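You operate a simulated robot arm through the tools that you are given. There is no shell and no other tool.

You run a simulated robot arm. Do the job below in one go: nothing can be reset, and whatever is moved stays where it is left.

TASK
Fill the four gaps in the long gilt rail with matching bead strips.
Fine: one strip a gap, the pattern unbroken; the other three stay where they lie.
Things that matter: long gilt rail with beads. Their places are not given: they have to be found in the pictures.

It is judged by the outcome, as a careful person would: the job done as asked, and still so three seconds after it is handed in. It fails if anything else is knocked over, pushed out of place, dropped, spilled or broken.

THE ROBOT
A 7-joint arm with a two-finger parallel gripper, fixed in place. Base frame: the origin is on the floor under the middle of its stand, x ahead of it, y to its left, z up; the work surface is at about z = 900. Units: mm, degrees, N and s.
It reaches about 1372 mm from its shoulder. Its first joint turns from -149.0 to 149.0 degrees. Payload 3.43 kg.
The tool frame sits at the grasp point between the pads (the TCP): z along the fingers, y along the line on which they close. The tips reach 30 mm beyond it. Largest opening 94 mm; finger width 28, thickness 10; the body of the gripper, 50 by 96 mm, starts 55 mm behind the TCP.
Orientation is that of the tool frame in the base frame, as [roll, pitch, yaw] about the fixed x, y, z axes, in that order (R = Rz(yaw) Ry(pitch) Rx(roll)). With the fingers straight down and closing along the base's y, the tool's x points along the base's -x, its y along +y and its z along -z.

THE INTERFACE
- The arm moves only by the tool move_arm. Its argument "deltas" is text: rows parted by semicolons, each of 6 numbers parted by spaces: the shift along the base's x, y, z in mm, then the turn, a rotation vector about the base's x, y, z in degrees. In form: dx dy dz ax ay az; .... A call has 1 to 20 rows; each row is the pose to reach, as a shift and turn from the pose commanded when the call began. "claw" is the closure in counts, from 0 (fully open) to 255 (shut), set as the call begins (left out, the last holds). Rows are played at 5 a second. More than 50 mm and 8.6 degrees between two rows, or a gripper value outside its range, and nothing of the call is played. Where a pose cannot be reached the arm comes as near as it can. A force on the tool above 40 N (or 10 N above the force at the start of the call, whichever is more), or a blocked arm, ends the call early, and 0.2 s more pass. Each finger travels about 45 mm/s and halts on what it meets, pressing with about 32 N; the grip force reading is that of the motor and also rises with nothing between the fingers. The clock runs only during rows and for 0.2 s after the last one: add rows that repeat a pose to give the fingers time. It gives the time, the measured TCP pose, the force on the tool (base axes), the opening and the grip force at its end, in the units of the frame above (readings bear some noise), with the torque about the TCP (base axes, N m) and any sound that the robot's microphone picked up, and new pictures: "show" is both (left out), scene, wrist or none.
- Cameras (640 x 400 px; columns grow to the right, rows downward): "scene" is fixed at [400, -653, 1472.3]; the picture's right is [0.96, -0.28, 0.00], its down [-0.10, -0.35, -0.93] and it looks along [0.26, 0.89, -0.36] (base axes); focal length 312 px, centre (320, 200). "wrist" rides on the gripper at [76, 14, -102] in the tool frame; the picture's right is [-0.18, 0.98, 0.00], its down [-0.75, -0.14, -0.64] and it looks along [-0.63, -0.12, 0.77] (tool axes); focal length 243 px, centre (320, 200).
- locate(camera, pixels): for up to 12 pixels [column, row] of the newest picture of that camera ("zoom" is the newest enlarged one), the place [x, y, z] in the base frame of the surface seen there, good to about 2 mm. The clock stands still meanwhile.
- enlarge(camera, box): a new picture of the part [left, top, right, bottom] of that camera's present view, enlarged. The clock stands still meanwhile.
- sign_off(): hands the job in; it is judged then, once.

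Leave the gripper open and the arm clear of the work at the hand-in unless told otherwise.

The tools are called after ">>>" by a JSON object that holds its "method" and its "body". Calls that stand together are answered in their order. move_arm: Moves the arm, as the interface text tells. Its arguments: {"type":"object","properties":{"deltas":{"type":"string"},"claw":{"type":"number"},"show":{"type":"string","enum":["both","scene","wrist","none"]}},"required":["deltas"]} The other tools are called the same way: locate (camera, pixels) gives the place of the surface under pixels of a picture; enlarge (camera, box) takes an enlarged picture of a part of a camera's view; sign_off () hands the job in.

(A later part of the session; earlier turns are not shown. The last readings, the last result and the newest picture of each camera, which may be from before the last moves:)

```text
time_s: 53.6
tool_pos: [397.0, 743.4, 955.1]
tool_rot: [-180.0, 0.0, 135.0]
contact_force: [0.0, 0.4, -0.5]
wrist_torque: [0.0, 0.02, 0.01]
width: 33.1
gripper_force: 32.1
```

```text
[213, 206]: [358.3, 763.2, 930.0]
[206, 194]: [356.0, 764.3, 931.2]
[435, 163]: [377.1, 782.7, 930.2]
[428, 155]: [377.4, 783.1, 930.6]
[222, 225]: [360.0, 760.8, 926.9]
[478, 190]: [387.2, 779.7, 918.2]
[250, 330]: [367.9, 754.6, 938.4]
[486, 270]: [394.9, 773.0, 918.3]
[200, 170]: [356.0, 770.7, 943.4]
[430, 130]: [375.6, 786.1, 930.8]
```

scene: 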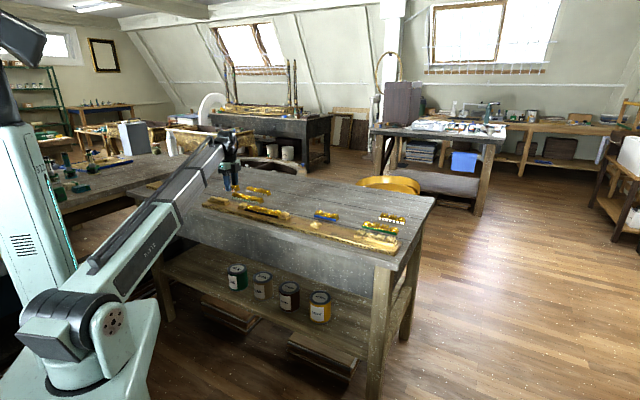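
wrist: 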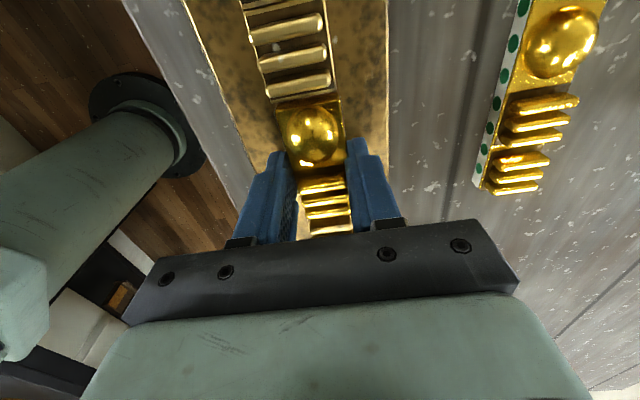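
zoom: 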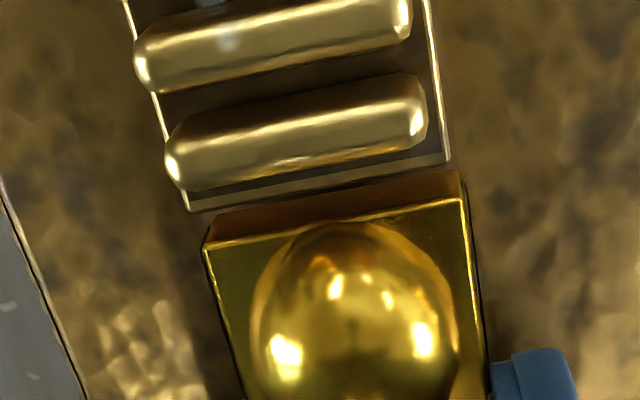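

The strip sits about 1 mm too far back and 0.8 mm to the left. I'll correct and lower in small steps to contact.

>>> {"method": "move_arm", "body": {"deltas": "-0.1 -1.2 0 0 0 0; -0.1 -1.2 -1 0 0 0; -0.1 -1.2 -2 0 0 0; -0.1 -1.2 -2.5 0 0 0; -0.1 -1.2 -2.5 0 0 0", "show": "none"}}

>>> {"method": "move_arm", "body": {"deltas": "0 0 -0.5 0 0 0; 0 0 -0.5 0 0 0", "show": "none"}}

>>> {"method": "move_arm", "body": {"deltas": "0 0 -0.5 0 0 0; 0 0 -0.5 0 0 0", "show": "wrist"}}

```text
time_s: 54.8
tool_pos: [395.4, 744.4, 952.7]
tool_rot: [180.0, 0.0, 135.1]
contact_force: [0.5, 0.1, -0.6]
wrist_torque: [0.01, 0.02, 0.02]
width: 33.4
gripper_force: 31.9
```

```text
time_s: 55.4
tool_pos: [395.4, 743.1, 952.6]
tool_rot: [-180.0, 0.0, 135.0]
contact_force: [-0.2, -0.1, -1.6]
wrist_torque: [0.0, -0.02, -0.01]
width: 33.3
gripper_force: 32.0
```

```text
time_s: 56.0
tool_pos: [395.6, 743.5, 952.7]
tool_rot: [180.0, 0.0, 135.0]
contact_force: [-0.6, 0.7, -0.5]
wrist_torque: [0.03, 0.0, 0.02]
width: 32.9
gripper_force: 32.3
```

wrist: 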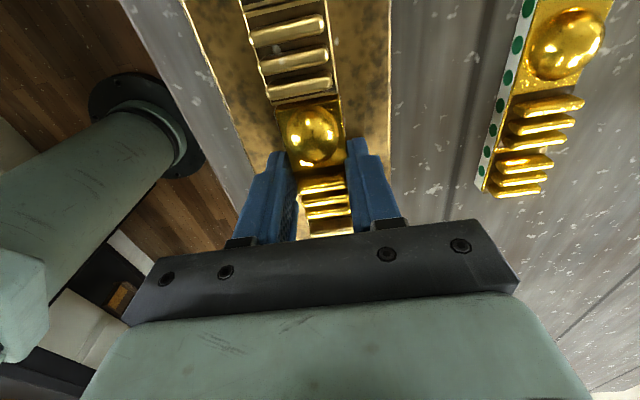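

No contact yet. I'll keep lowering half a millimetre at a time.

>>> {"method": "move_arm", "body": {"deltas": "0 0 -0.5 0 0 0; 0 0 -0.5 0 0 0", "show": "none"}}

>>> {"method": "move_arm", "body": {"deltas": "0 0 -0.5 0 0 0; 0 0 -0.5 0 0 0", "show": "none"}}

>>> {"method": "enlarge", "body": {"camera": "wrist", "box": [224, 50, 384, 150]}}

>>> {"method": "enlarge", "body": {"camera": "scene", "box": [208, 195, 248, 220]}}

```text
time_s: 56.6
tool_pos: [394.7, 743.1, 952.4]
tool_rot: [179.9, -0.1, 135.0]
contact_force: [-0.8, 1.6, 3.1]
wrist_torque: [-0.03, 0.0, 0.02]
width: 32.8
gripper_force: 32.2
```

```text
time_s: 57.2
tool_pos: [395.2, 742.5, 951.4]
tool_rot: [179.9, 0.0, 135.0]
contact_force: [2.4, 3.7, 12.2]
wrist_torque: [0.06, -0.03, -0.01]
width: 32.9
gripper_force: 32.4
```

```text
4.00 times, centred on (304, 100) of wrist
```

zoom: 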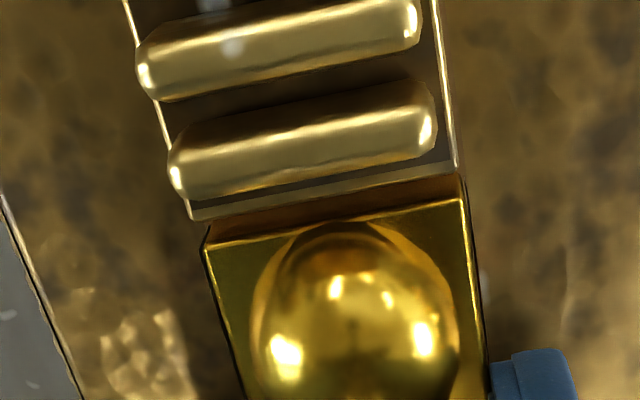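

```text
16.00 times, centred on (228, 208) of scene
```

zoom: 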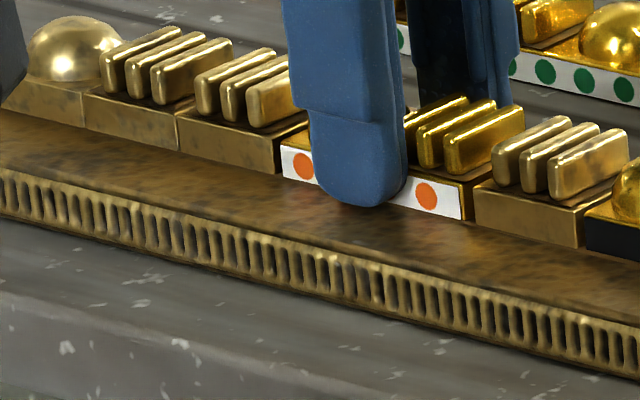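

Contact at 12 N. Alignment across is within 0.5 mm, but it sits about 1.2 mm too far left. I'll lift 1 mm, shift (+0.85, −0.85) and set it down lightly.

>>> {"method": "move_arm", "body": {"deltas": "0 0 1 0 0 0; 0.4 -0.4 1 0 0 0; 0.85 -0.85 1 0 0 0; 0.85 -0.85 1 0 0 0; 0.85 -0.85 0.4 0 0 0; 0.85 -0.85 0.4 0 0 0", "show": "none"}}

>>> {"method": "enlarge", "body": {"camera": "scene", "box": [208, 195, 248, 220]}}

```text
time_s: 58.6
tool_pos: [396.6, 741.3, 951.8]
tool_rot: [180.0, -0.1, 134.9]
contact_force: [-0.5, 0.3, -0.9]
wrist_torque: [-0.01, -0.01, 0.02]
width: 33.0
gripper_force: 32.1
```

```text
16.00 times, centred on (228, 208) of scene
```

zoom: 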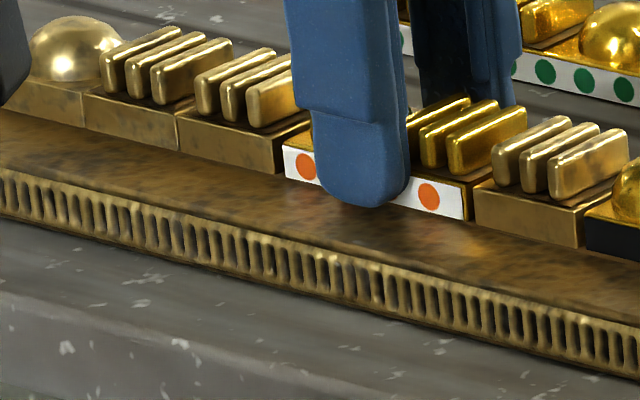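

Centred now, with about 7 px of gap on the left and 9 px on the right. I'll lower 0.4 mm into light contact and open in small steps.

>>> {"method": "move_arm", "body": {"deltas": "0 0 -0.3 0 0 0; 0 0 -0.3 0 0 0", "show": "none"}}

>>> {"method": "move_arm", "body": {"deltas": "0 0 0 0 0 0; 0 0 0 0 0 0; 0 0 0 0 0 0", "claw": 160, "show": "wrist"}}

>>> {"method": "enlarge", "body": {"camera": "wrist", "box": [224, 50, 384, 150]}}

>>> {"method": "enlarge", "body": {"camera": "scene", "box": [208, 195, 248, 220]}}

```text
time_s: 59.2
tool_pos: [397.0, 741.1, 950.6]
tool_rot: [-180.0, 0.0, 135.0]
contact_force: [0.2, 0.3, -0.4]
wrist_torque: [0.02, 0.05, 0.01]
width: 33.0
gripper_force: 32.1
```

```text
time_s: 60.0
tool_pos: [396.5, 741.5, 952.3]
tool_rot: [180.0, 0.0, 135.0]
contact_force: [0.3, 0.3, 0.8]
wrist_torque: [0.01, -0.01, 0.01]
width: 34.9
gripper_force: 0.0
```

wrist: 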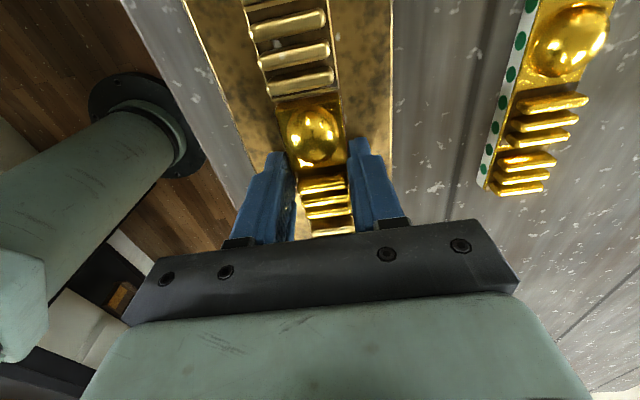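

```text
4.00 times, centred on (304, 100) of wrist
```

zoom: 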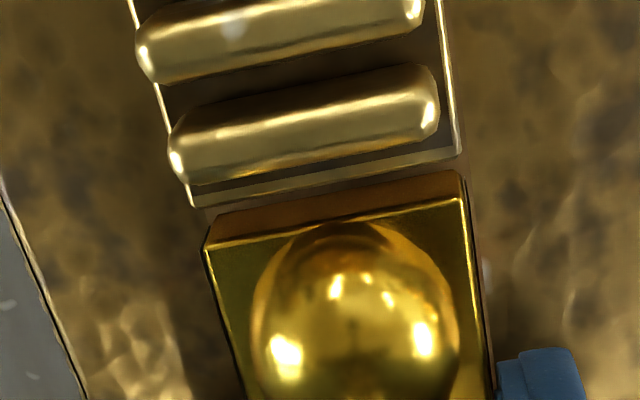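

```text
16.00 times, centred on (228, 208) of scene
```

zoom: 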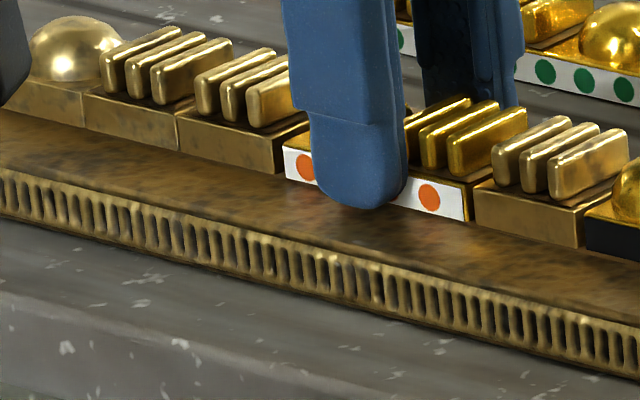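

Released without shift. I'll open wider and rise.

>>> {"method": "move_arm", "body": {"deltas": "0 0 0 0 0 0; 0 0 0 0 0 0; 0 0 0 0 0 0", "claw": 95, "show": "none"}}

>>> {"method": "move_arm", "body": {"deltas": "0 0 15 0 0 0; 0 0 40 0 0 0; 0 0 80 0 0 0; 0 0 120 0 0 0; 0 0 120 0 0 0", "show": "both"}}

>>> {"method": "enlarge", "body": {"camera": "wrist", "box": [240, 20, 400, 120]}}

>>> {"method": "enlarge", "body": {"camera": "scene", "box": [208, 195, 248, 220]}}

```text
time_s: 60.8
tool_pos: [395.7, 742.1, 952.1]
tool_rot: [180.0, 0.0, 135.0]
contact_force: [0.1, 0.0, 0.6]
wrist_torque: [-0.03, 0.02, -0.01]
width: 58.9
gripper_force: 0.0
```

```text
time_s: 62.0
tool_pos: [397.0, 742.6, 1072.2]
tool_rot: [180.0, 0.0, 135.0]
contact_force: [0.0, 0.1, -0.3]
wrist_torque: [-0.04, -0.01, 0.01]
width: 59.0
gripper_force: 0.0
```

scene: 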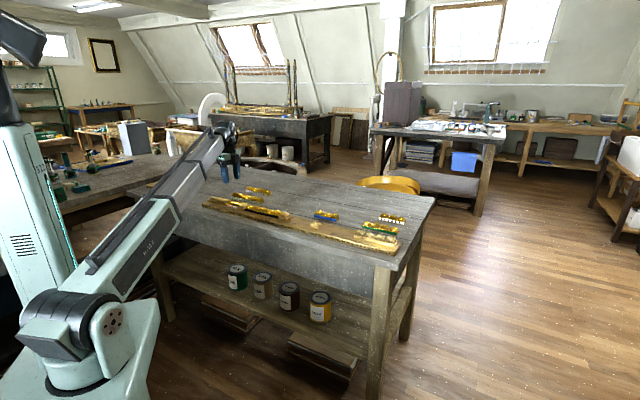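
wrist: 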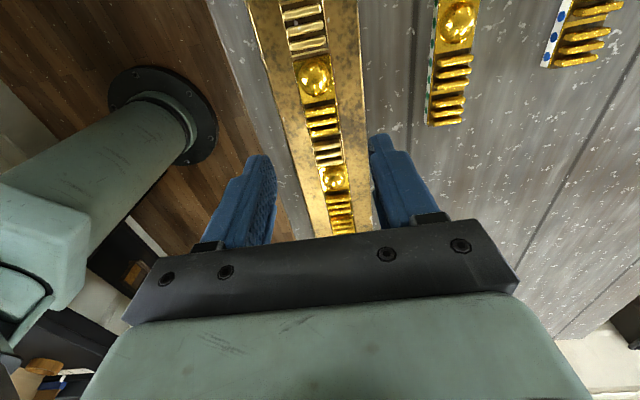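

```text
4.00 times, centred on (320, 70) of wrist
```

zoom: 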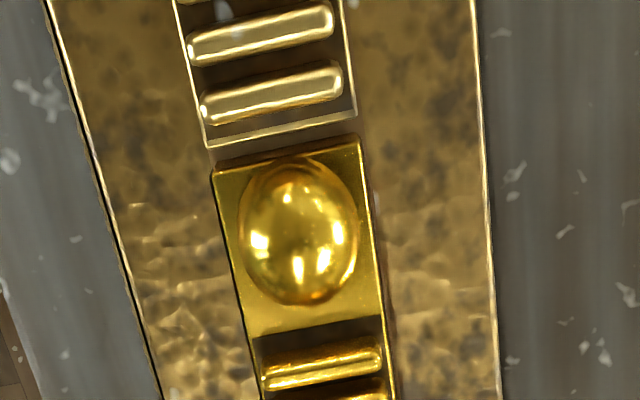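

```text
16.00 times, centred on (228, 208) of scene
```

zoom: 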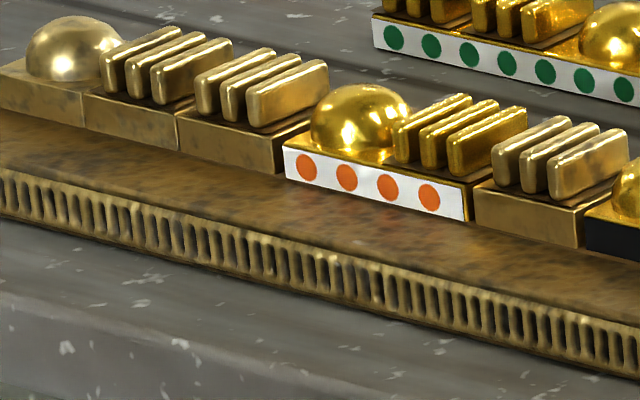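

The orange-dot strip is set: B R R | B R | R. The blue-dot strip (R B R R, about (527, 952)) goes to gap 4 turned. I'll turn +180° while moving over it.

>>> {"method": "move_arm", "body": {"deltas": "6 10 10 0 0 8.4; 13 21 20 0 0 16.8; 20 31 20 0 0 25.2; 26 42 20 0 0 33.6; 33 52 20 0 0 42; 39 63 20 0 0 50.4; 46 73 20 0 0 58.8; 52 84 20 0 0 67.2; 59 94 20 0 0 75.6; 65 105 20 0 0 84; 72 115 20 0 0 92.4; 78 125 20 0 0 100.8; 85 136 20 0 0 109.2; 91 146 20 0 0 117.6; 98 157 20 0 0 126; 104 167 20 0 0 134.4; 111 178 20 0 0 142.8; 117 188 20 0 0 151.2; 124 199 20 0 0 159.6; 130 209 20 0 0 168", "claw": 0, "show": "none"}}

>>> {"method": "move_arm", "body": {"deltas": "0 0 -10 0 0 6; 0 0 -18 0 0 12; 0 0 -18 0 0 12; 0 0 -18 0 0 12", "show": "both"}}

>>> {"method": "enlarge", "body": {"camera": "wrist", "box": [200, 0, 440, 150]}}

```text
time_s: 66.2
tool_pos: [526.1, 951.8, 1090.2]
tool_rot: [-180.0, 0.0, -56.8]
contact_force: [-0.7, 0.3, -0.4]
wrist_torque: [0.03, -0.01, 0.01]
width: 94.0
gripper_force: 0.1
```

```text
time_s: 67.2
tool_pos: [527.2, 950.9, 1074.0]
tool_rot: [-180.0, 0.0, -45.0]
contact_force: [-0.9, -0.2, 0.6]
wrist_torque: [0.01, 0.06, -0.04]
width: 94.2
gripper_force: 0.0
```

scene: 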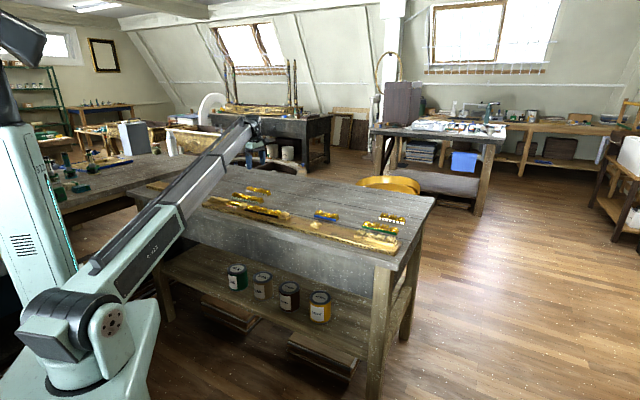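
wrist: 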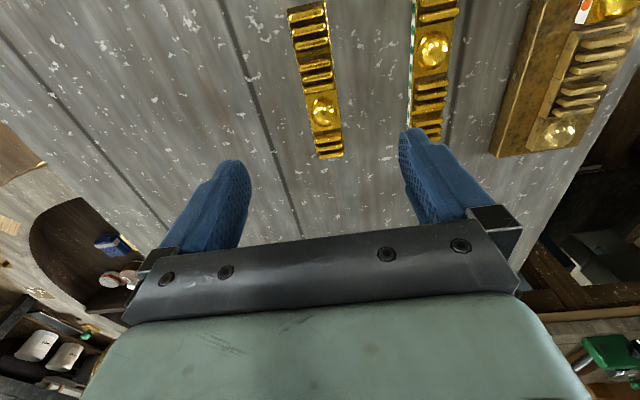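

```text
2.67 times, centred on (320, 75) of wrist
```

zoom: 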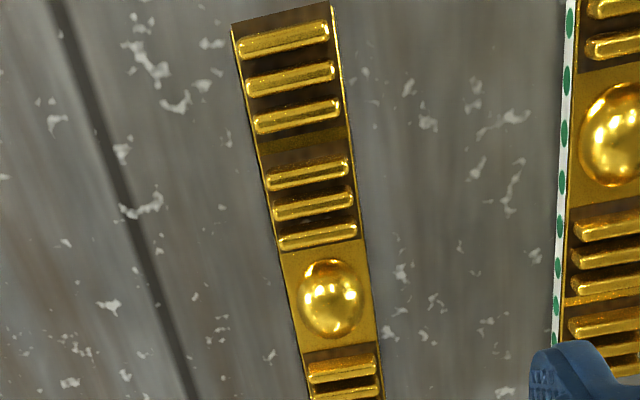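

>>> {"method": "locate", "body": {"camera": "zoom", "pixels": [[234, 33], [331, 8], [264, 172], [350, 150], [281, 252], [361, 238], [302, 352], [376, 342], [250, 110], [342, 85]]}}

>>> {"method": "enlarge", "body": {"camera": "wrist", "box": [240, 80, 400, 180]}}

```text
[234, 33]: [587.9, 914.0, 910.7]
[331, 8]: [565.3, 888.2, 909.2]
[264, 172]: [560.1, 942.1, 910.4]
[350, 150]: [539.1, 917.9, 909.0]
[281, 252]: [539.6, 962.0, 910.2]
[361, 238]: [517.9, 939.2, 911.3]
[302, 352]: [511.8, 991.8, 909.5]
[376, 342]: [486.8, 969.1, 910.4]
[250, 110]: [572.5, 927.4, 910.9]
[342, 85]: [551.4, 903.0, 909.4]
```

```text
4.00 times, centred on (320, 130) of wrist
```

zoom: 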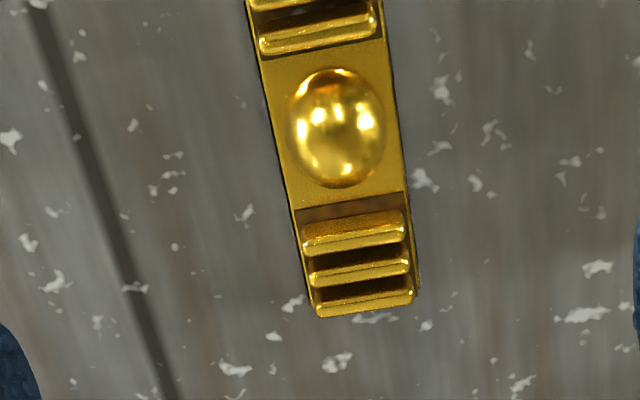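

>>> {"method": "locate", "body": {"camera": "zoom", "pixels": [[307, 285], [418, 285], [296, 209], [404, 192], [263, 60], [385, 40], [315, 312], [416, 300]]}}

```text
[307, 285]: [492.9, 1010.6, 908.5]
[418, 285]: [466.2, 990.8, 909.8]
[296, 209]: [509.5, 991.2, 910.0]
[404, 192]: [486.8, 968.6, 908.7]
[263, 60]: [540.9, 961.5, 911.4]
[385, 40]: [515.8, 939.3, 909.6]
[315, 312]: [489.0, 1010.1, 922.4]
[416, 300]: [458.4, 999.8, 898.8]
```

The strip centre is at about (527, 950.5), directly under the TCP. Lowering in two stages.

>>> {"method": "move_arm", "body": {"deltas": "0 0 -40 0 0 0; 0 0 -80 0 0 0; 0 0 -110 0 0 0; 0 0 -110 0 0 0; 0 0 -110 0 0 0", "show": "wrist"}}

```text
time_s: 68.4
tool_pos: [526.0, 953.3, 963.5]
tool_rot: [-180.0, 0.0, -45.0]
contact_force: [0.5, -0.2, -0.1]
wrist_torque: [0.01, -0.01, 0.01]
width: 93.8
gripper_force: 0.1
```

wrist: 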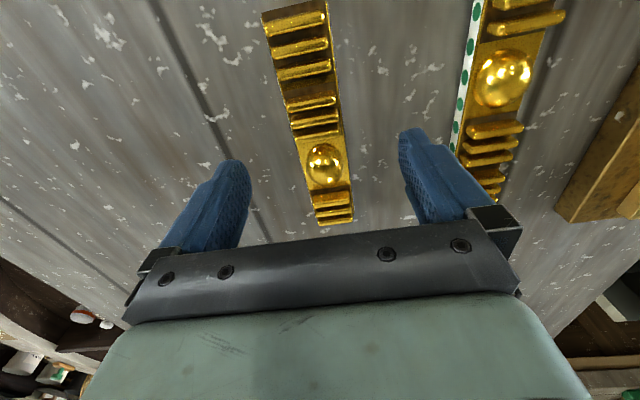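

>>> {"method": "move_arm", "body": {"deltas": "0.8 -2.5 -10 0 0 0; 0.8 -2.5 -20 0 0 0; 0.8 -2.5 -28 0 0 0; 0.8 -2.5 -32.2 0 0 0; 0.8 -2.5 -32.2 0 0 0; 0.8 -2.5 -32.2 0 0 0", "show": "wrist"}}

```text
time_s: 69.8
tool_pos: [526.6, 950.1, 932.8]
tool_rot: [180.0, -0.1, -44.9]
contact_force: [-0.1, 0.0, 0.4]
wrist_torque: [-0.01, 0.01, -0.02]
width: 94.1
gripper_force: 0.0
```

wrist: 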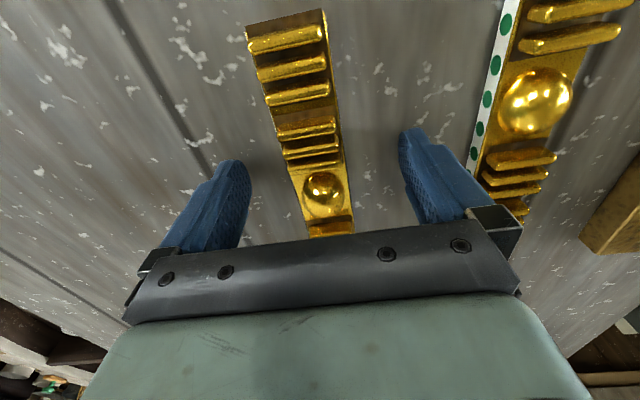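

The fingers straddle the strip, clear of the green-dot strip. Closing.

>>> {"method": "move_arm", "body": {"deltas": "0 0 -1 0 0 0; 0 0 -1 0 0 0; 0 0 -1 0 0 0; 0 0 -1 0 0 0; 0 0 -1 0 0 0; 0 0 -1 0 0 0; 0 0 -1 0 0 0; 0 0 -1 0 0 0", "claw": 255, "show": "wrist"}}

>>> {"method": "enlarge", "body": {"camera": "wrist", "box": [200, 0, 440, 150]}}

```text
time_s: 71.6
tool_pos: [526.5, 949.2, 929.9]
tool_rot: [-180.0, 0.0, -45.0]
contact_force: [1.1, -0.3, 1.2]
wrist_torque: [0.03, -0.05, 0.01]
width: 33.4
gripper_force: 31.7
```

wrist: 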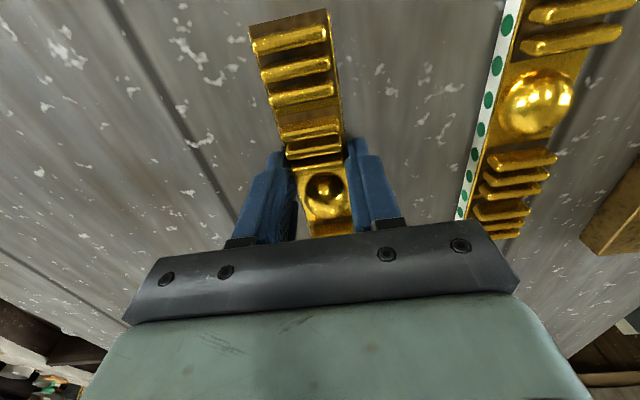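

```text
2.67 times, centred on (320, 75) of wrist
```

zoom: 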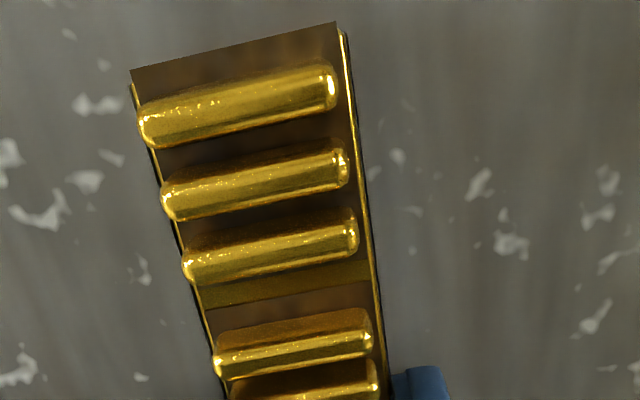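

>>> {"method": "locate", "body": {"camera": "zoom", "pixels": [[133, 75], [338, 28], [200, 305], [370, 275], [150, 140], [355, 120], [140, 72], [330, 27]]}}

```text
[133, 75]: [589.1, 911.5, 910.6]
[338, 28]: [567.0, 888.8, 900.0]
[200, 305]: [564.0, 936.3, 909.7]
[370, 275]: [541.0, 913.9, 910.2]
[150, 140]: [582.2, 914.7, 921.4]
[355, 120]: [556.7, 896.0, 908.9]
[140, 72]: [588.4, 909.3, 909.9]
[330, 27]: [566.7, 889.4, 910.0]
```

The grip is square and centred on the strip. I'll lift, then turn −180° while carrying to gap 4, at about (770, 368).

>>> {"method": "move_arm", "body": {"deltas": "0 0 15 0 0 0; 0 0 40 0 0 0; 0 0 70 0 0 0; 0 0 105 0 0 0; 0 0 105 0 0 0", "show": "wrist"}}

>>> {"method": "move_arm", "body": {"deltas": "12 -29 0 0 0 -8.4; 24 -58 0 0 0 -16.8; 37 -87 0 0 0 -25.2; 49 -116 0 0 0 -33.6; 61 -145 0 0 0 -42; 73 -174 0 0 0 -50.4; 85 -203 0 0 0 -58.8; 97 -232 0 0 0 -67.2; 110 -261 0 0 0 -75.6; 122 -290 0 0 0 -84; 134 -319 0 0 0 -92.4; 146 -348 0 0 0 -100.8; 158 -377 0 0 0 -109.2; 170 -406 0 0 0 -117.6; 183 -435 0 0 0 -126; 195 -464 0 0 0 -134.4; 207 -493 0 0 0 -142.8; 219 -522 0 0 0 -151.2; 231 -551 0 0 0 -159.6; 243.5 -580.8 0 0 0 -168", "show": "scene"}}

>>> {"method": "move_arm", "body": {"deltas": "0 0 0 0 0 -6; 0 0 0 0 0 -12; 0 0 0 0 0 -12; 0 0 0 0 0 -12", "show": "both"}}

```text
time_s: 72.8
tool_pos: [528.6, 948.0, 1035.3]
tool_rot: [180.0, -0.1, -45.0]
contact_force: [-0.4, -0.4, -0.7]
wrist_torque: [0.0, -0.02, -0.01]
width: 33.2
gripper_force: 32.2
```

wrist: 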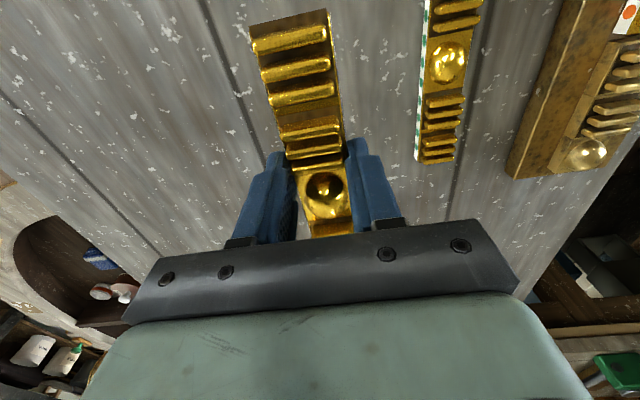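

```text
time_s: 77.0
tool_pos: [768.7, 367.3, 1037.1]
tool_rot: [180.0, -0.1, 146.8]
contact_force: [-0.4, 0.5, -2.2]
wrist_torque: [-0.03, 0.02, -0.01]
width: 33.5
gripper_force: 32.3
```

scene: 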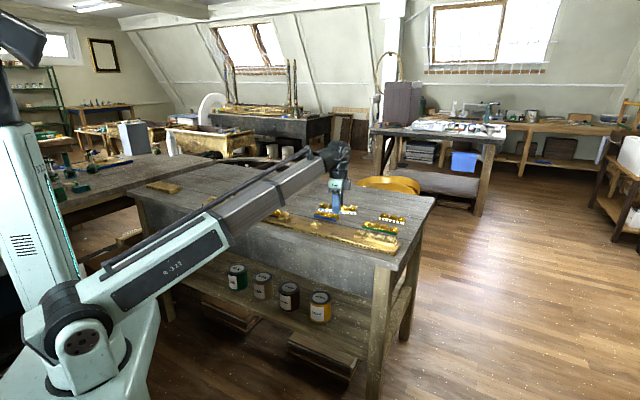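

```text
time_s: 78.0
tool_pos: [770.3, 366.8, 1034.5]
tool_rot: [-180.0, 0.0, 135.0]
contact_force: [0.6, 0.1, -1.7]
wrist_torque: [0.01, 0.0, -0.03]
width: 33.3
gripper_force: 32.4
```

scene: 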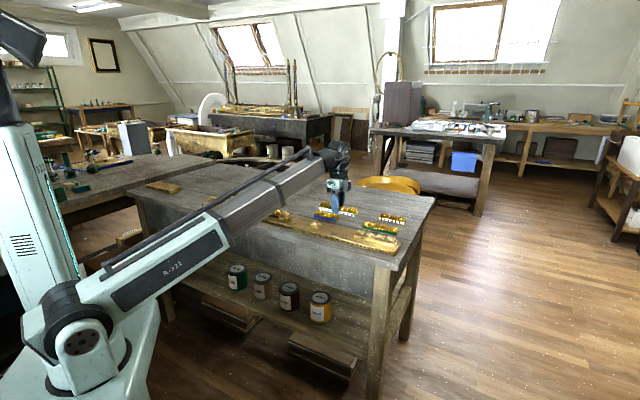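
wrist: 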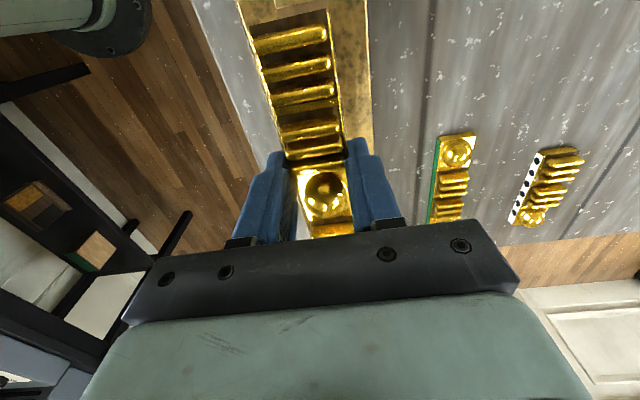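

Over gap 4 in the right sense (R R B R). Lowering to z ≈ 985 to measure.

>>> {"method": "move_arm", "body": {"deltas": "0 0.5 -20 0 0 0; 0 0.5 -40 0 0 0; 0 0.5 -50 0 0 0; 0 0.5 -50 0 0 0; 0 0.5 -50 0 0 0", "show": "wrist"}}

>>> {"method": "enlarge", "body": {"camera": "scene", "box": [300, 200, 380, 250]}}

>>> {"method": "locate", "body": {"camera": "zoom", "pixels": [[320, 200], [100, 200]]}}

>>> {"method": "enlarge", "body": {"camera": "wrist", "box": [200, 0, 440, 150]}}

```text
time_s: 79.2
tool_pos: [770.1, 369.4, 986.1]
tool_rot: [180.0, 0.1, 135.0]
contact_force: [-0.3, -0.3, -1.0]
wrist_torque: [-0.01, 0.0, 0.04]
width: 33.1
gripper_force: 32.0
```

wrist: 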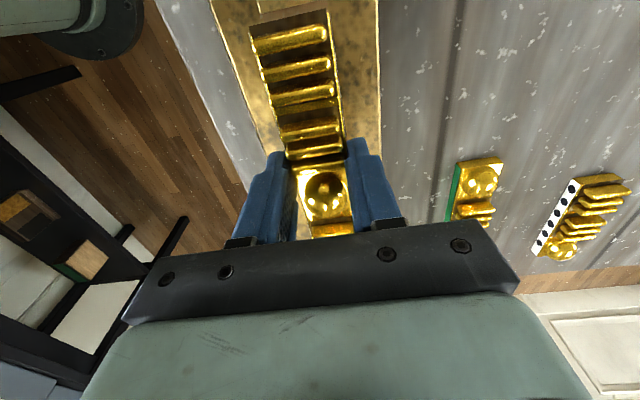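

```text
8.00 times, centred on (340, 225) of scene
```

zoom: 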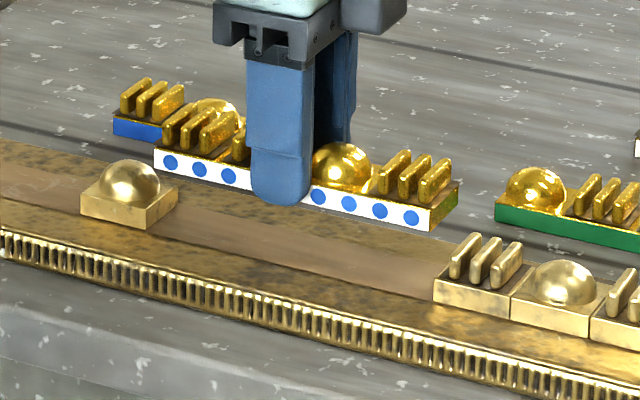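

```text
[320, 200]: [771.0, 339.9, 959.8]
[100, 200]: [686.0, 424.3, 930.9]
```

```text
2.67 times, centred on (320, 75) of wrist
```

zoom: 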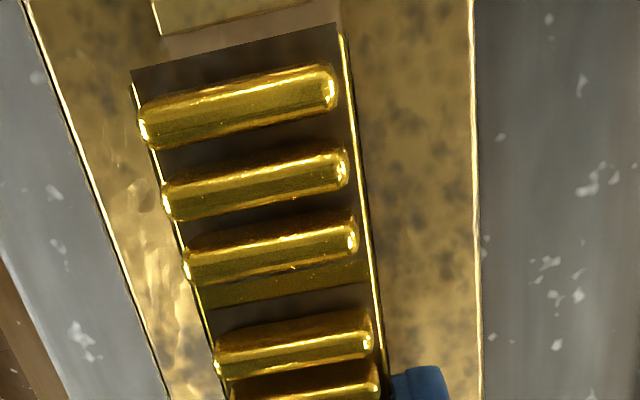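

>>> {"method": "locate", "body": {"camera": "zoom", "pixels": [[134, 76], [330, 28], [200, 305], [370, 275], [162, 34], [300, 6], [170, 41], [310, 14], [175, 200], [358, 150]]}}

>>> {"method": "enlarge", "body": {"camera": "scene", "box": [300, 200, 380, 250]}}

>>> {"method": "locate", "body": {"camera": "zoom", "pixels": [[155, 166], [429, 228], [150, 226], [435, 300], [155, 153], [429, 210], [149, 210], [436, 282]]}}

```text
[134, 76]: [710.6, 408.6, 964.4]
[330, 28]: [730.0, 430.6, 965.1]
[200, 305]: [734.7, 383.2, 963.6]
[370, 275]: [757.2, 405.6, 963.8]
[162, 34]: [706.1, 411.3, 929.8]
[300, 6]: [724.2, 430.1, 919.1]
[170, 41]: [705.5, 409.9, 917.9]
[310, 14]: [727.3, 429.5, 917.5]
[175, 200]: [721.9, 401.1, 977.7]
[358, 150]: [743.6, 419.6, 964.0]
```

```text
8.00 times, centred on (340, 225) of scene
```

zoom: 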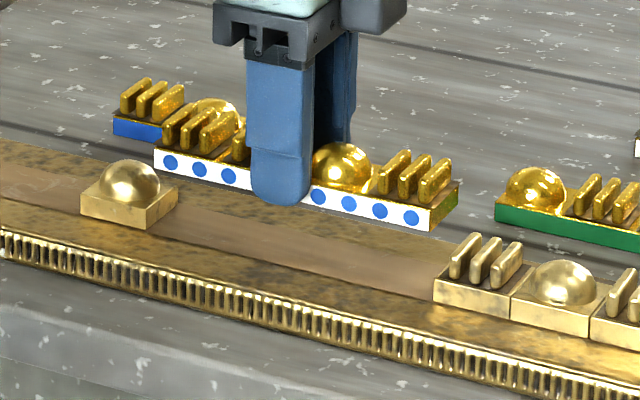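

```text
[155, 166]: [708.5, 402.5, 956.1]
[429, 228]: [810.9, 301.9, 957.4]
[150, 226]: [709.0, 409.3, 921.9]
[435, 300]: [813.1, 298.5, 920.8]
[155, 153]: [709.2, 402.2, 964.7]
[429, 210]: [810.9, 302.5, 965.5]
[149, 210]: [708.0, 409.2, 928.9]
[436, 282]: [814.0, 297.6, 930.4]
```

Nearly aligned; I'll shift +0.6 mm along the rail. Lowering to about 4 mm above the seat.

>>> {"method": "move_arm", "body": {"deltas": "0.4 -0.4 -10 0 0 0; 0.4 -0.4 -20 0 0 0; 0.4 -0.4 -28 0 0 0; 0.4 -0.4 -31 0 0 0; 0.4 -0.4 -31 0 0 0", "show": "wrist"}}

>>> {"method": "enlarge", "body": {"camera": "wrist", "box": [200, 0, 440, 150]}}

>>> {"method": "enlarge", "body": {"camera": "scene", "box": [308, 210, 364, 245]}}

```text
time_s: 80.4
tool_pos: [771.1, 369.9, 954.8]
tool_rot: [180.0, 0.1, 134.9]
contact_force: [0.5, 0.1, -1.2]
wrist_torque: [-0.01, 0.03, 0.05]
width: 33.5
gripper_force: 32.1
```

wrist: 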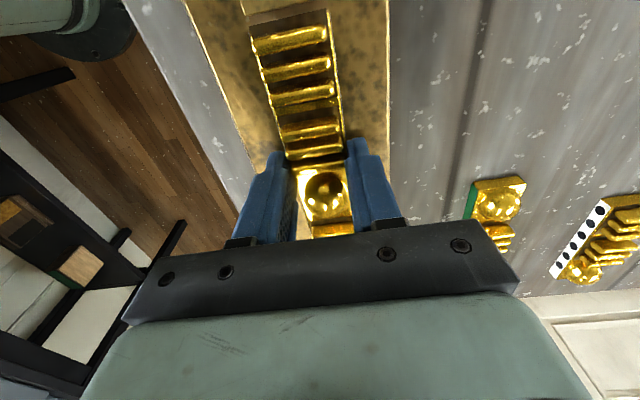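

```text
2.67 times, centred on (320, 75) of wrist
```

zoom: 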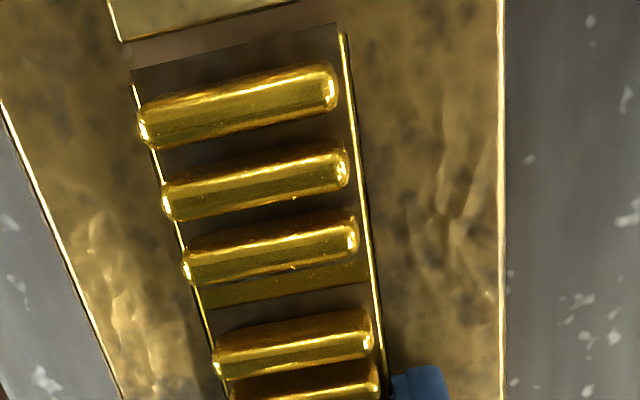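

```text
11.43 times, centred on (336, 228) of scene
```

zoom: 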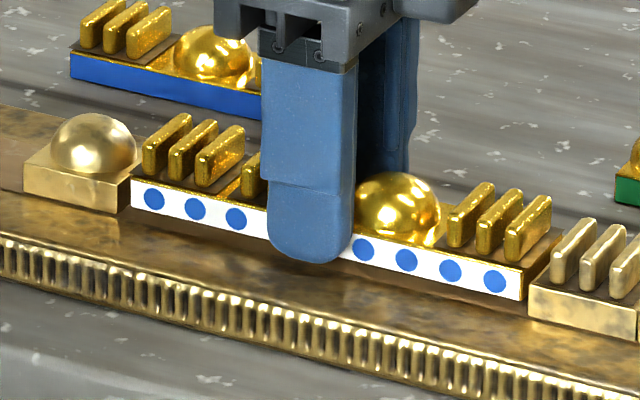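

Clearances are a few millimetres at both ends. I'll nudge −0.4 mm and lower in half-millimetre steps.

>>> {"method": "move_arm", "body": {"deltas": "-0.3 0.3 -1 0 0 0; -0.3 0.3 -2 0 0 0; -0.3 0.3 -2.5 0 0 0; -0.3 0.3 -2.5 0 0 0", "show": "none"}}

>>> {"method": "move_arm", "body": {"deltas": "0 0 -0.5 0 0 0; 0 0 -0.5 0 0 0", "show": "none"}}

>>> {"method": "move_arm", "body": {"deltas": "0 0 -0.5 0 0 0; 0 0 -0.5 0 0 0", "show": "none"}}

```text
time_s: 81.4
tool_pos: [771.2, 368.9, 952.4]
tool_rot: [-180.0, 0.0, 134.9]
contact_force: [0.5, 0.1, -0.9]
wrist_torque: [0.01, -0.02, -0.04]
width: 33.3
gripper_force: 32.0
```

```text
time_s: 82.0
tool_pos: [772.2, 368.9, 953.6]
tool_rot: [-180.0, 0.0, 135.0]
contact_force: [0.1, 0.7, -0.8]
wrist_torque: [0.01, 0.02, -0.02]
width: 33.2
gripper_force: 31.6
```

```text
time_s: 82.6
tool_pos: [771.4, 368.6, 951.3]
tool_rot: [-180.0, 0.0, 135.1]
contact_force: [-0.1, 0.3, 7.6]
wrist_torque: [0.1, 0.18, 0.02]
width: 33.3
gripper_force: 31.9
```

Contact at 7.6 N. I'll check the pictures before letting go.

>>> {"method": "enlarge", "body": {"camera": "scene", "box": [308, 210, 364, 245]}}

>>> {"method": "move_arm", "body": {"deltas": "0 0 0.2 0 0 0; 0 0 0.2 0 0 0", "show": "wrist"}}

>>> {"method": "enlarge", "body": {"camera": "wrist", "box": [200, 0, 440, 150]}}

```text
11.43 times, centred on (336, 228) of scene
```

zoom: 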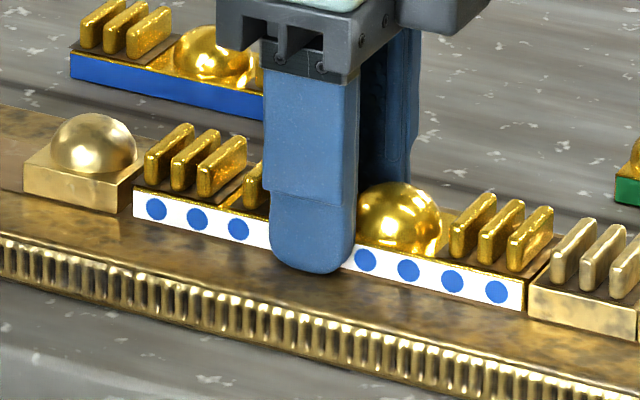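

```text
time_s: 83.2
tool_pos: [772.4, 367.6, 951.3]
tool_rot: [179.9, 0.0, 135.1]
contact_force: [1.2, 4.4, 12.5]
wrist_torque: [-0.03, -0.08, 0.06]
width: 33.3
gripper_force: 31.8
```

wrist: 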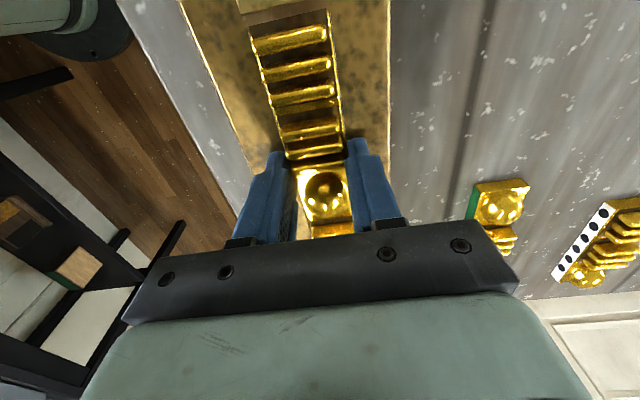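

```text
2.67 times, centred on (320, 75) of wrist
```

zoom: 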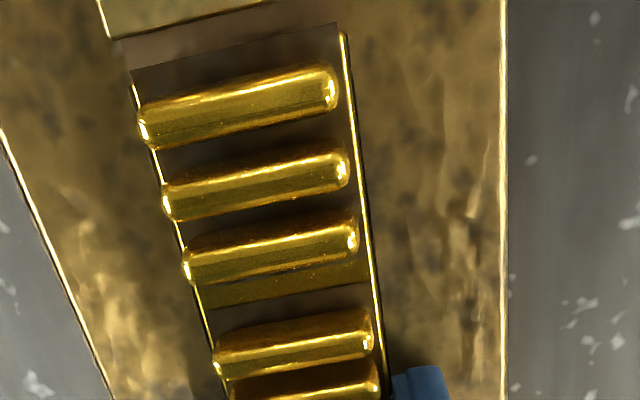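

It is now about 1.5 mm too far right and about 2 mm too far back. I'll lift 1.5 mm, shift x by −2.1 mm and re-check.

>>> {"method": "move_arm", "body": {"deltas": "0 0 1.5 0 0 0; -1 0 1.5 0 0 0; -2.1 0 1.5 0 0 0; -2.1 0 1.5 0 0 0; -2.1 0 1.5 0 0 0", "show": "wrist"}}

>>> {"method": "enlarge", "body": {"camera": "wrist", "box": [200, 0, 440, 150]}}

>>> {"method": "enlarge", "body": {"camera": "scene", "box": [308, 210, 364, 245]}}

```text
time_s: 84.4
tool_pos: [769.2, 369.1, 952.3]
tool_rot: [-180.0, 0.1, 135.0]
contact_force: [-1.1, 0.4, -0.7]
wrist_torque: [-0.02, 0.0, 0.02]
width: 33.3
gripper_force: 32.2
```

wrist: 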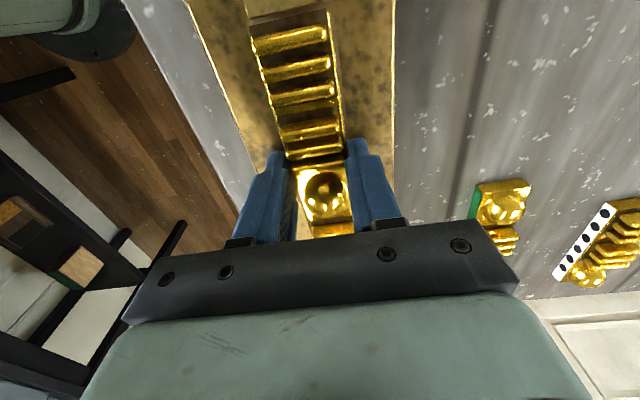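

```text
2.67 times, centred on (320, 75) of wrist
```

zoom: 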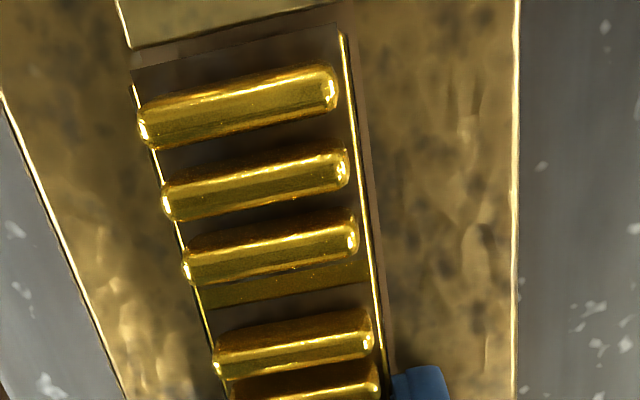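

```text
11.43 times, centred on (336, 228) of scene
```

zoom: 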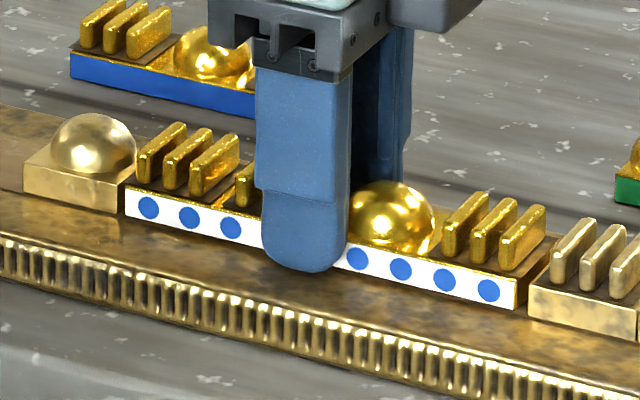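

Slightly over-corrected: now about 0.8 mm forward and 1.2 mm left. Applying (+1.4, −0.3).

>>> {"method": "move_arm", "body": {"deltas": "0.7 -0.1 0 0 0 0; 1.4 -0.3 0 0 0 0; 1.4 -0.3 0 0 0 0; 1.4 -0.3 0 0 0 0", "show": "wrist"}}

>>> {"method": "enlarge", "body": {"camera": "wrist", "box": [200, 0, 440, 150]}}

>>> {"method": "enlarge", "body": {"camera": "scene", "box": [308, 210, 364, 245]}}

```text
time_s: 85.4
tool_pos: [770.6, 367.6, 952.1]
tool_rot: [-180.0, 0.0, 134.9]
contact_force: [0.8, -0.5, -1.1]
wrist_torque: [0.01, 0.0, 0.01]
width: 33.4
gripper_force: 31.4
```

wrist: 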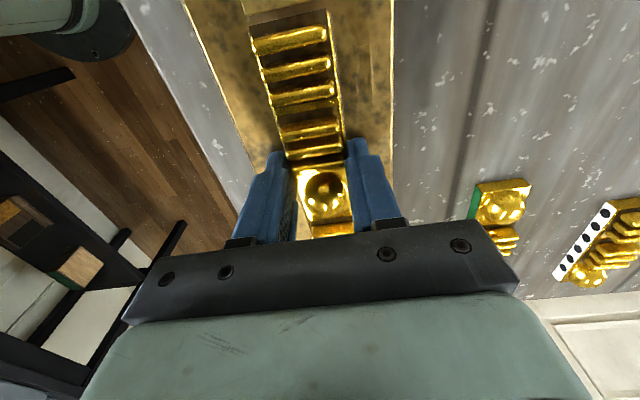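

```text
2.67 times, centred on (320, 75) of wrist
```

zoom: 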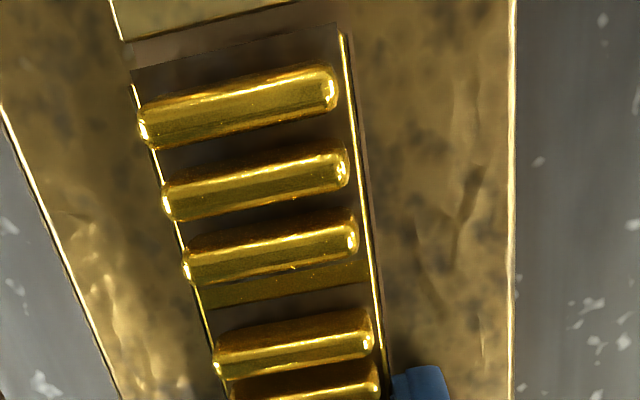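

```text
11.43 times, centred on (336, 228) of scene
```

zoom: 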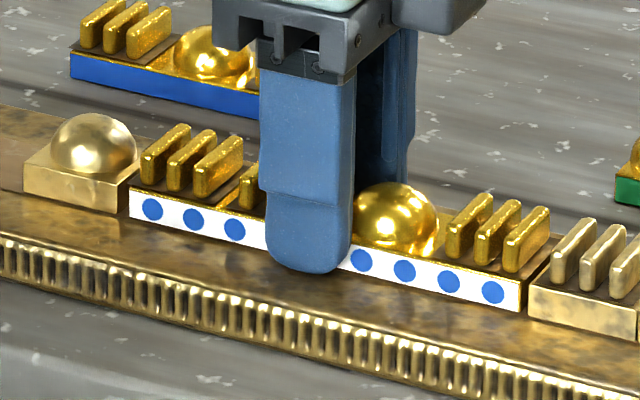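

Well centred now, across within 0.3 mm and ends within 0.7 mm. Lowering to light contact.

>>> {"method": "move_arm", "body": {"deltas": "0 0 -0.6 0 0 0; 0 0 -1.2 0 0 0; 0 0 -1.2 0 0 0", "show": "none"}}

>>> {"method": "move_arm", "body": {"deltas": "0 0 -0.3 0 0 0; 0 0 -0.3 0 0 0", "show": "none"}}

```text
time_s: 86.2
tool_pos: [770.2, 366.4, 950.2]
tool_rot: [-179.9, 0.1, 135.0]
contact_force: [2.3, -1.4, 3.7]
wrist_torque: [0.14, 0.19, 0.03]
width: 33.6
gripper_force: 31.8
```

```text
time_s: 86.8
tool_pos: [770.9, 366.4, 951.1]
tool_rot: [180.0, -0.1, 135.0]
contact_force: [4.3, -1.6, 12.6]
wrist_torque: [0.04, 0.07, -0.01]
width: 33.1
gripper_force: 32.0
```

>>> {"method": "move_arm", "body": {"deltas": "0 0 0.3 0 0 0; 0 0 0.3 0 0 0", "show": "none"}}

>>> {"method": "enlarge", "body": {"camera": "scene", "box": [308, 210, 364, 245]}}

>>> {"method": "move_arm", "body": {"deltas": "0 0 0 0 0 0; 0 0 0 0 0 0; 0 0 0 0 0 0", "claw": 160, "show": "wrist"}}

>>> {"method": "enlarge", "body": {"camera": "wrist", "box": [200, 0, 440, 150]}}

>>> {"method": "enlarge", "body": {"camera": "scene", "box": [308, 210, 364, 245]}}

```text
time_s: 87.4
tool_pos: [770.6, 369.4, 951.8]
tool_rot: [180.0, 0.1, 135.0]
contact_force: [3.6, -5.6, 18.2]
wrist_torque: [0.03, 0.09, 0.07]
width: 33.1
gripper_force: 32.0
```

```text
11.43 times, centred on (336, 228) of scene
```

zoom: 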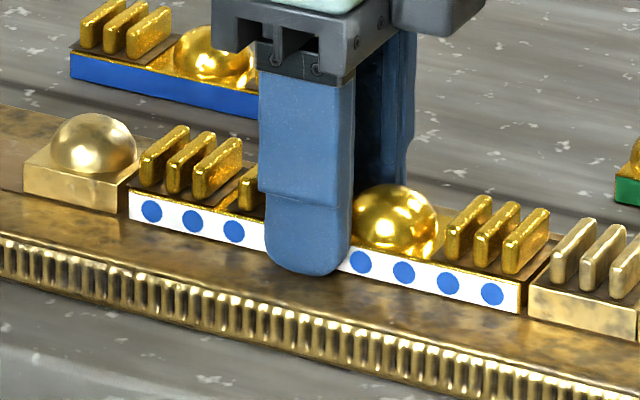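

```text
time_s: 88.2
tool_pos: [769.2, 369.0, 950.9]
tool_rot: [180.0, 0.1, 135.0]
contact_force: [1.8, -2.7, 12.1]
wrist_torque: [-0.15, 0.13, 0.07]
width: 34.6
gripper_force: 0.0
```

wrist: 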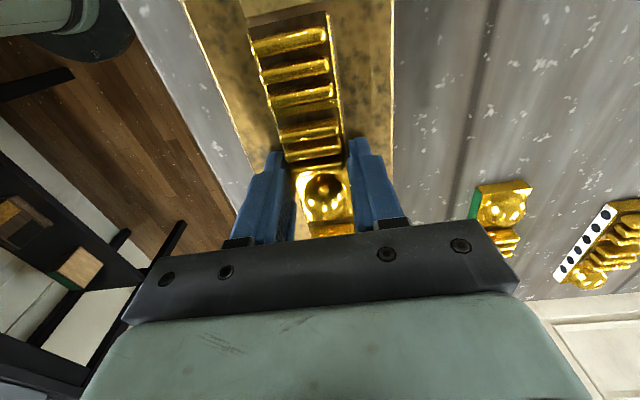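

```text
2.67 times, centred on (320, 75) of wrist
```

zoom: 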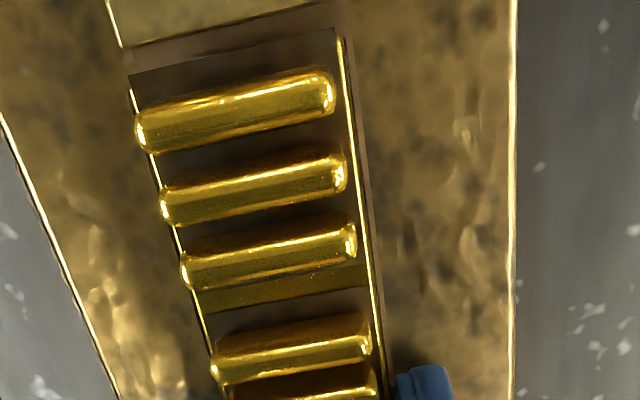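

```text
11.43 times, centred on (336, 228) of scene
```

zoom: 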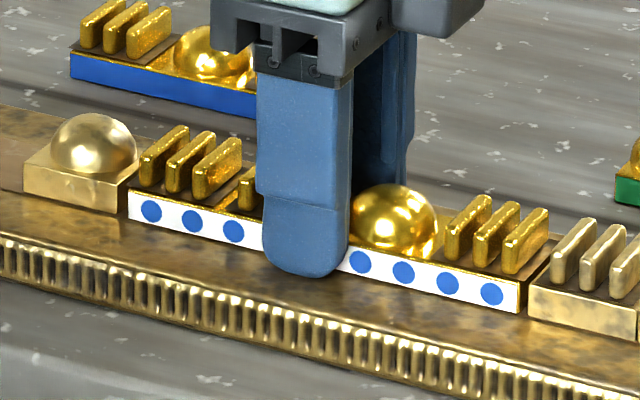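

The strip stayed put. I'll ease up 1 mm, open wider and rise.

>>> {"method": "move_arm", "body": {"deltas": "0 0 0.5 0 0 0; 0 0 1 0 0 0; 0 0 1 0 0 0", "claw": 152, "show": "none"}}

>>> {"method": "move_arm", "body": {"deltas": "0 0 0 0 0 0; 0 0 0 0 0 0; 0 0 0 0 0 0", "claw": 95, "show": "none"}}

>>> {"method": "move_arm", "body": {"deltas": "0 0 15 0 0 0; 0 0 40 0 0 0; 0 0 80 0 0 0; 0 0 120 0 0 0; 0 0 120 0 0 0", "show": "both"}}

>>> {"method": "enlarge", "body": {"camera": "wrist", "box": [200, 0, 440, 150]}}

>>> {"method": "enlarge", "body": {"camera": "scene", "box": [308, 210, 364, 245]}}

```text
time_s: 89.0
tool_pos: [769.7, 367.9, 952.6]
tool_rot: [-180.0, -0.1, 134.9]
contact_force: [-0.4, 0.9, -0.5]
wrist_torque: [0.01, -0.02, 0.02]
width: 38.2
gripper_force: 0.1
```

```text
time_s: 89.8
tool_pos: [769.5, 368.5, 952.1]
tool_rot: [-180.0, -0.1, 135.0]
contact_force: [-0.2, 0.3, 0.4]
wrist_torque: [0.02, 0.0, 0.02]
width: 58.8
gripper_force: 0.0
```

```text
time_s: 91.0
tool_pos: [769.6, 366.4, 1072.2]
tool_rot: [180.0, 0.0, 135.0]
contact_force: [-0.5, 0.9, 0.2]
wrist_torque: [-0.02, -0.01, 0.01]
width: 58.7
gripper_force: 0.0
```

scene: 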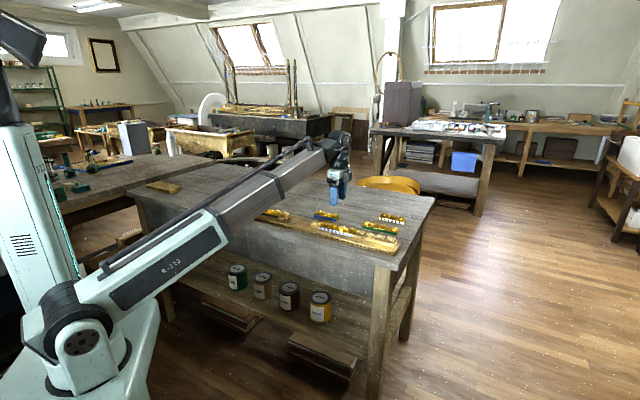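
wrist: 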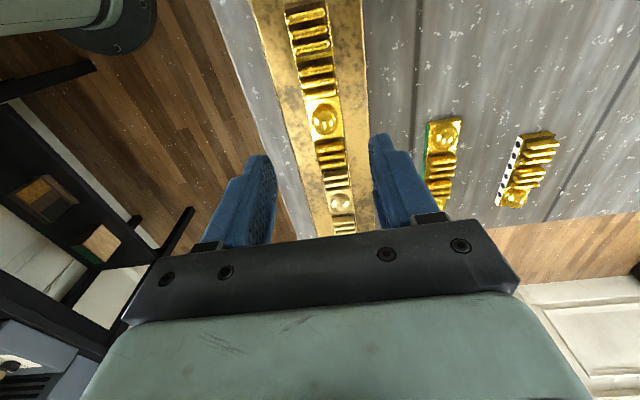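

```text
2.67 times, centred on (320, 75) of wrist
```

zoom: 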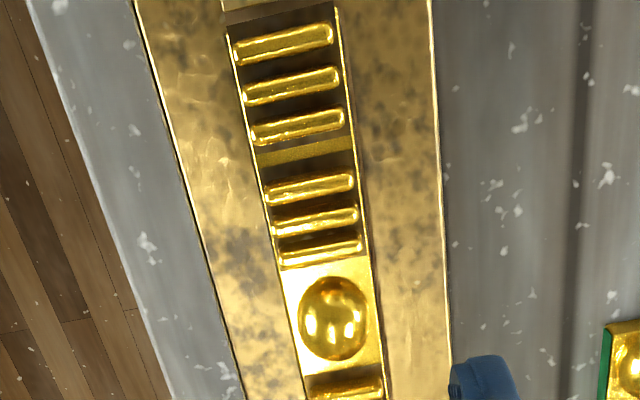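

```text
11.43 times, centred on (336, 228) of scene
```

zoom: 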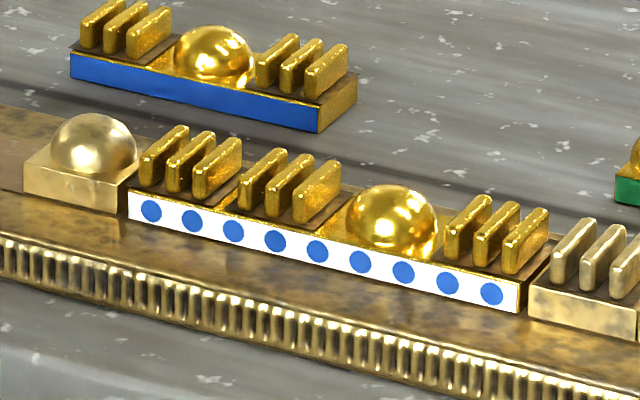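

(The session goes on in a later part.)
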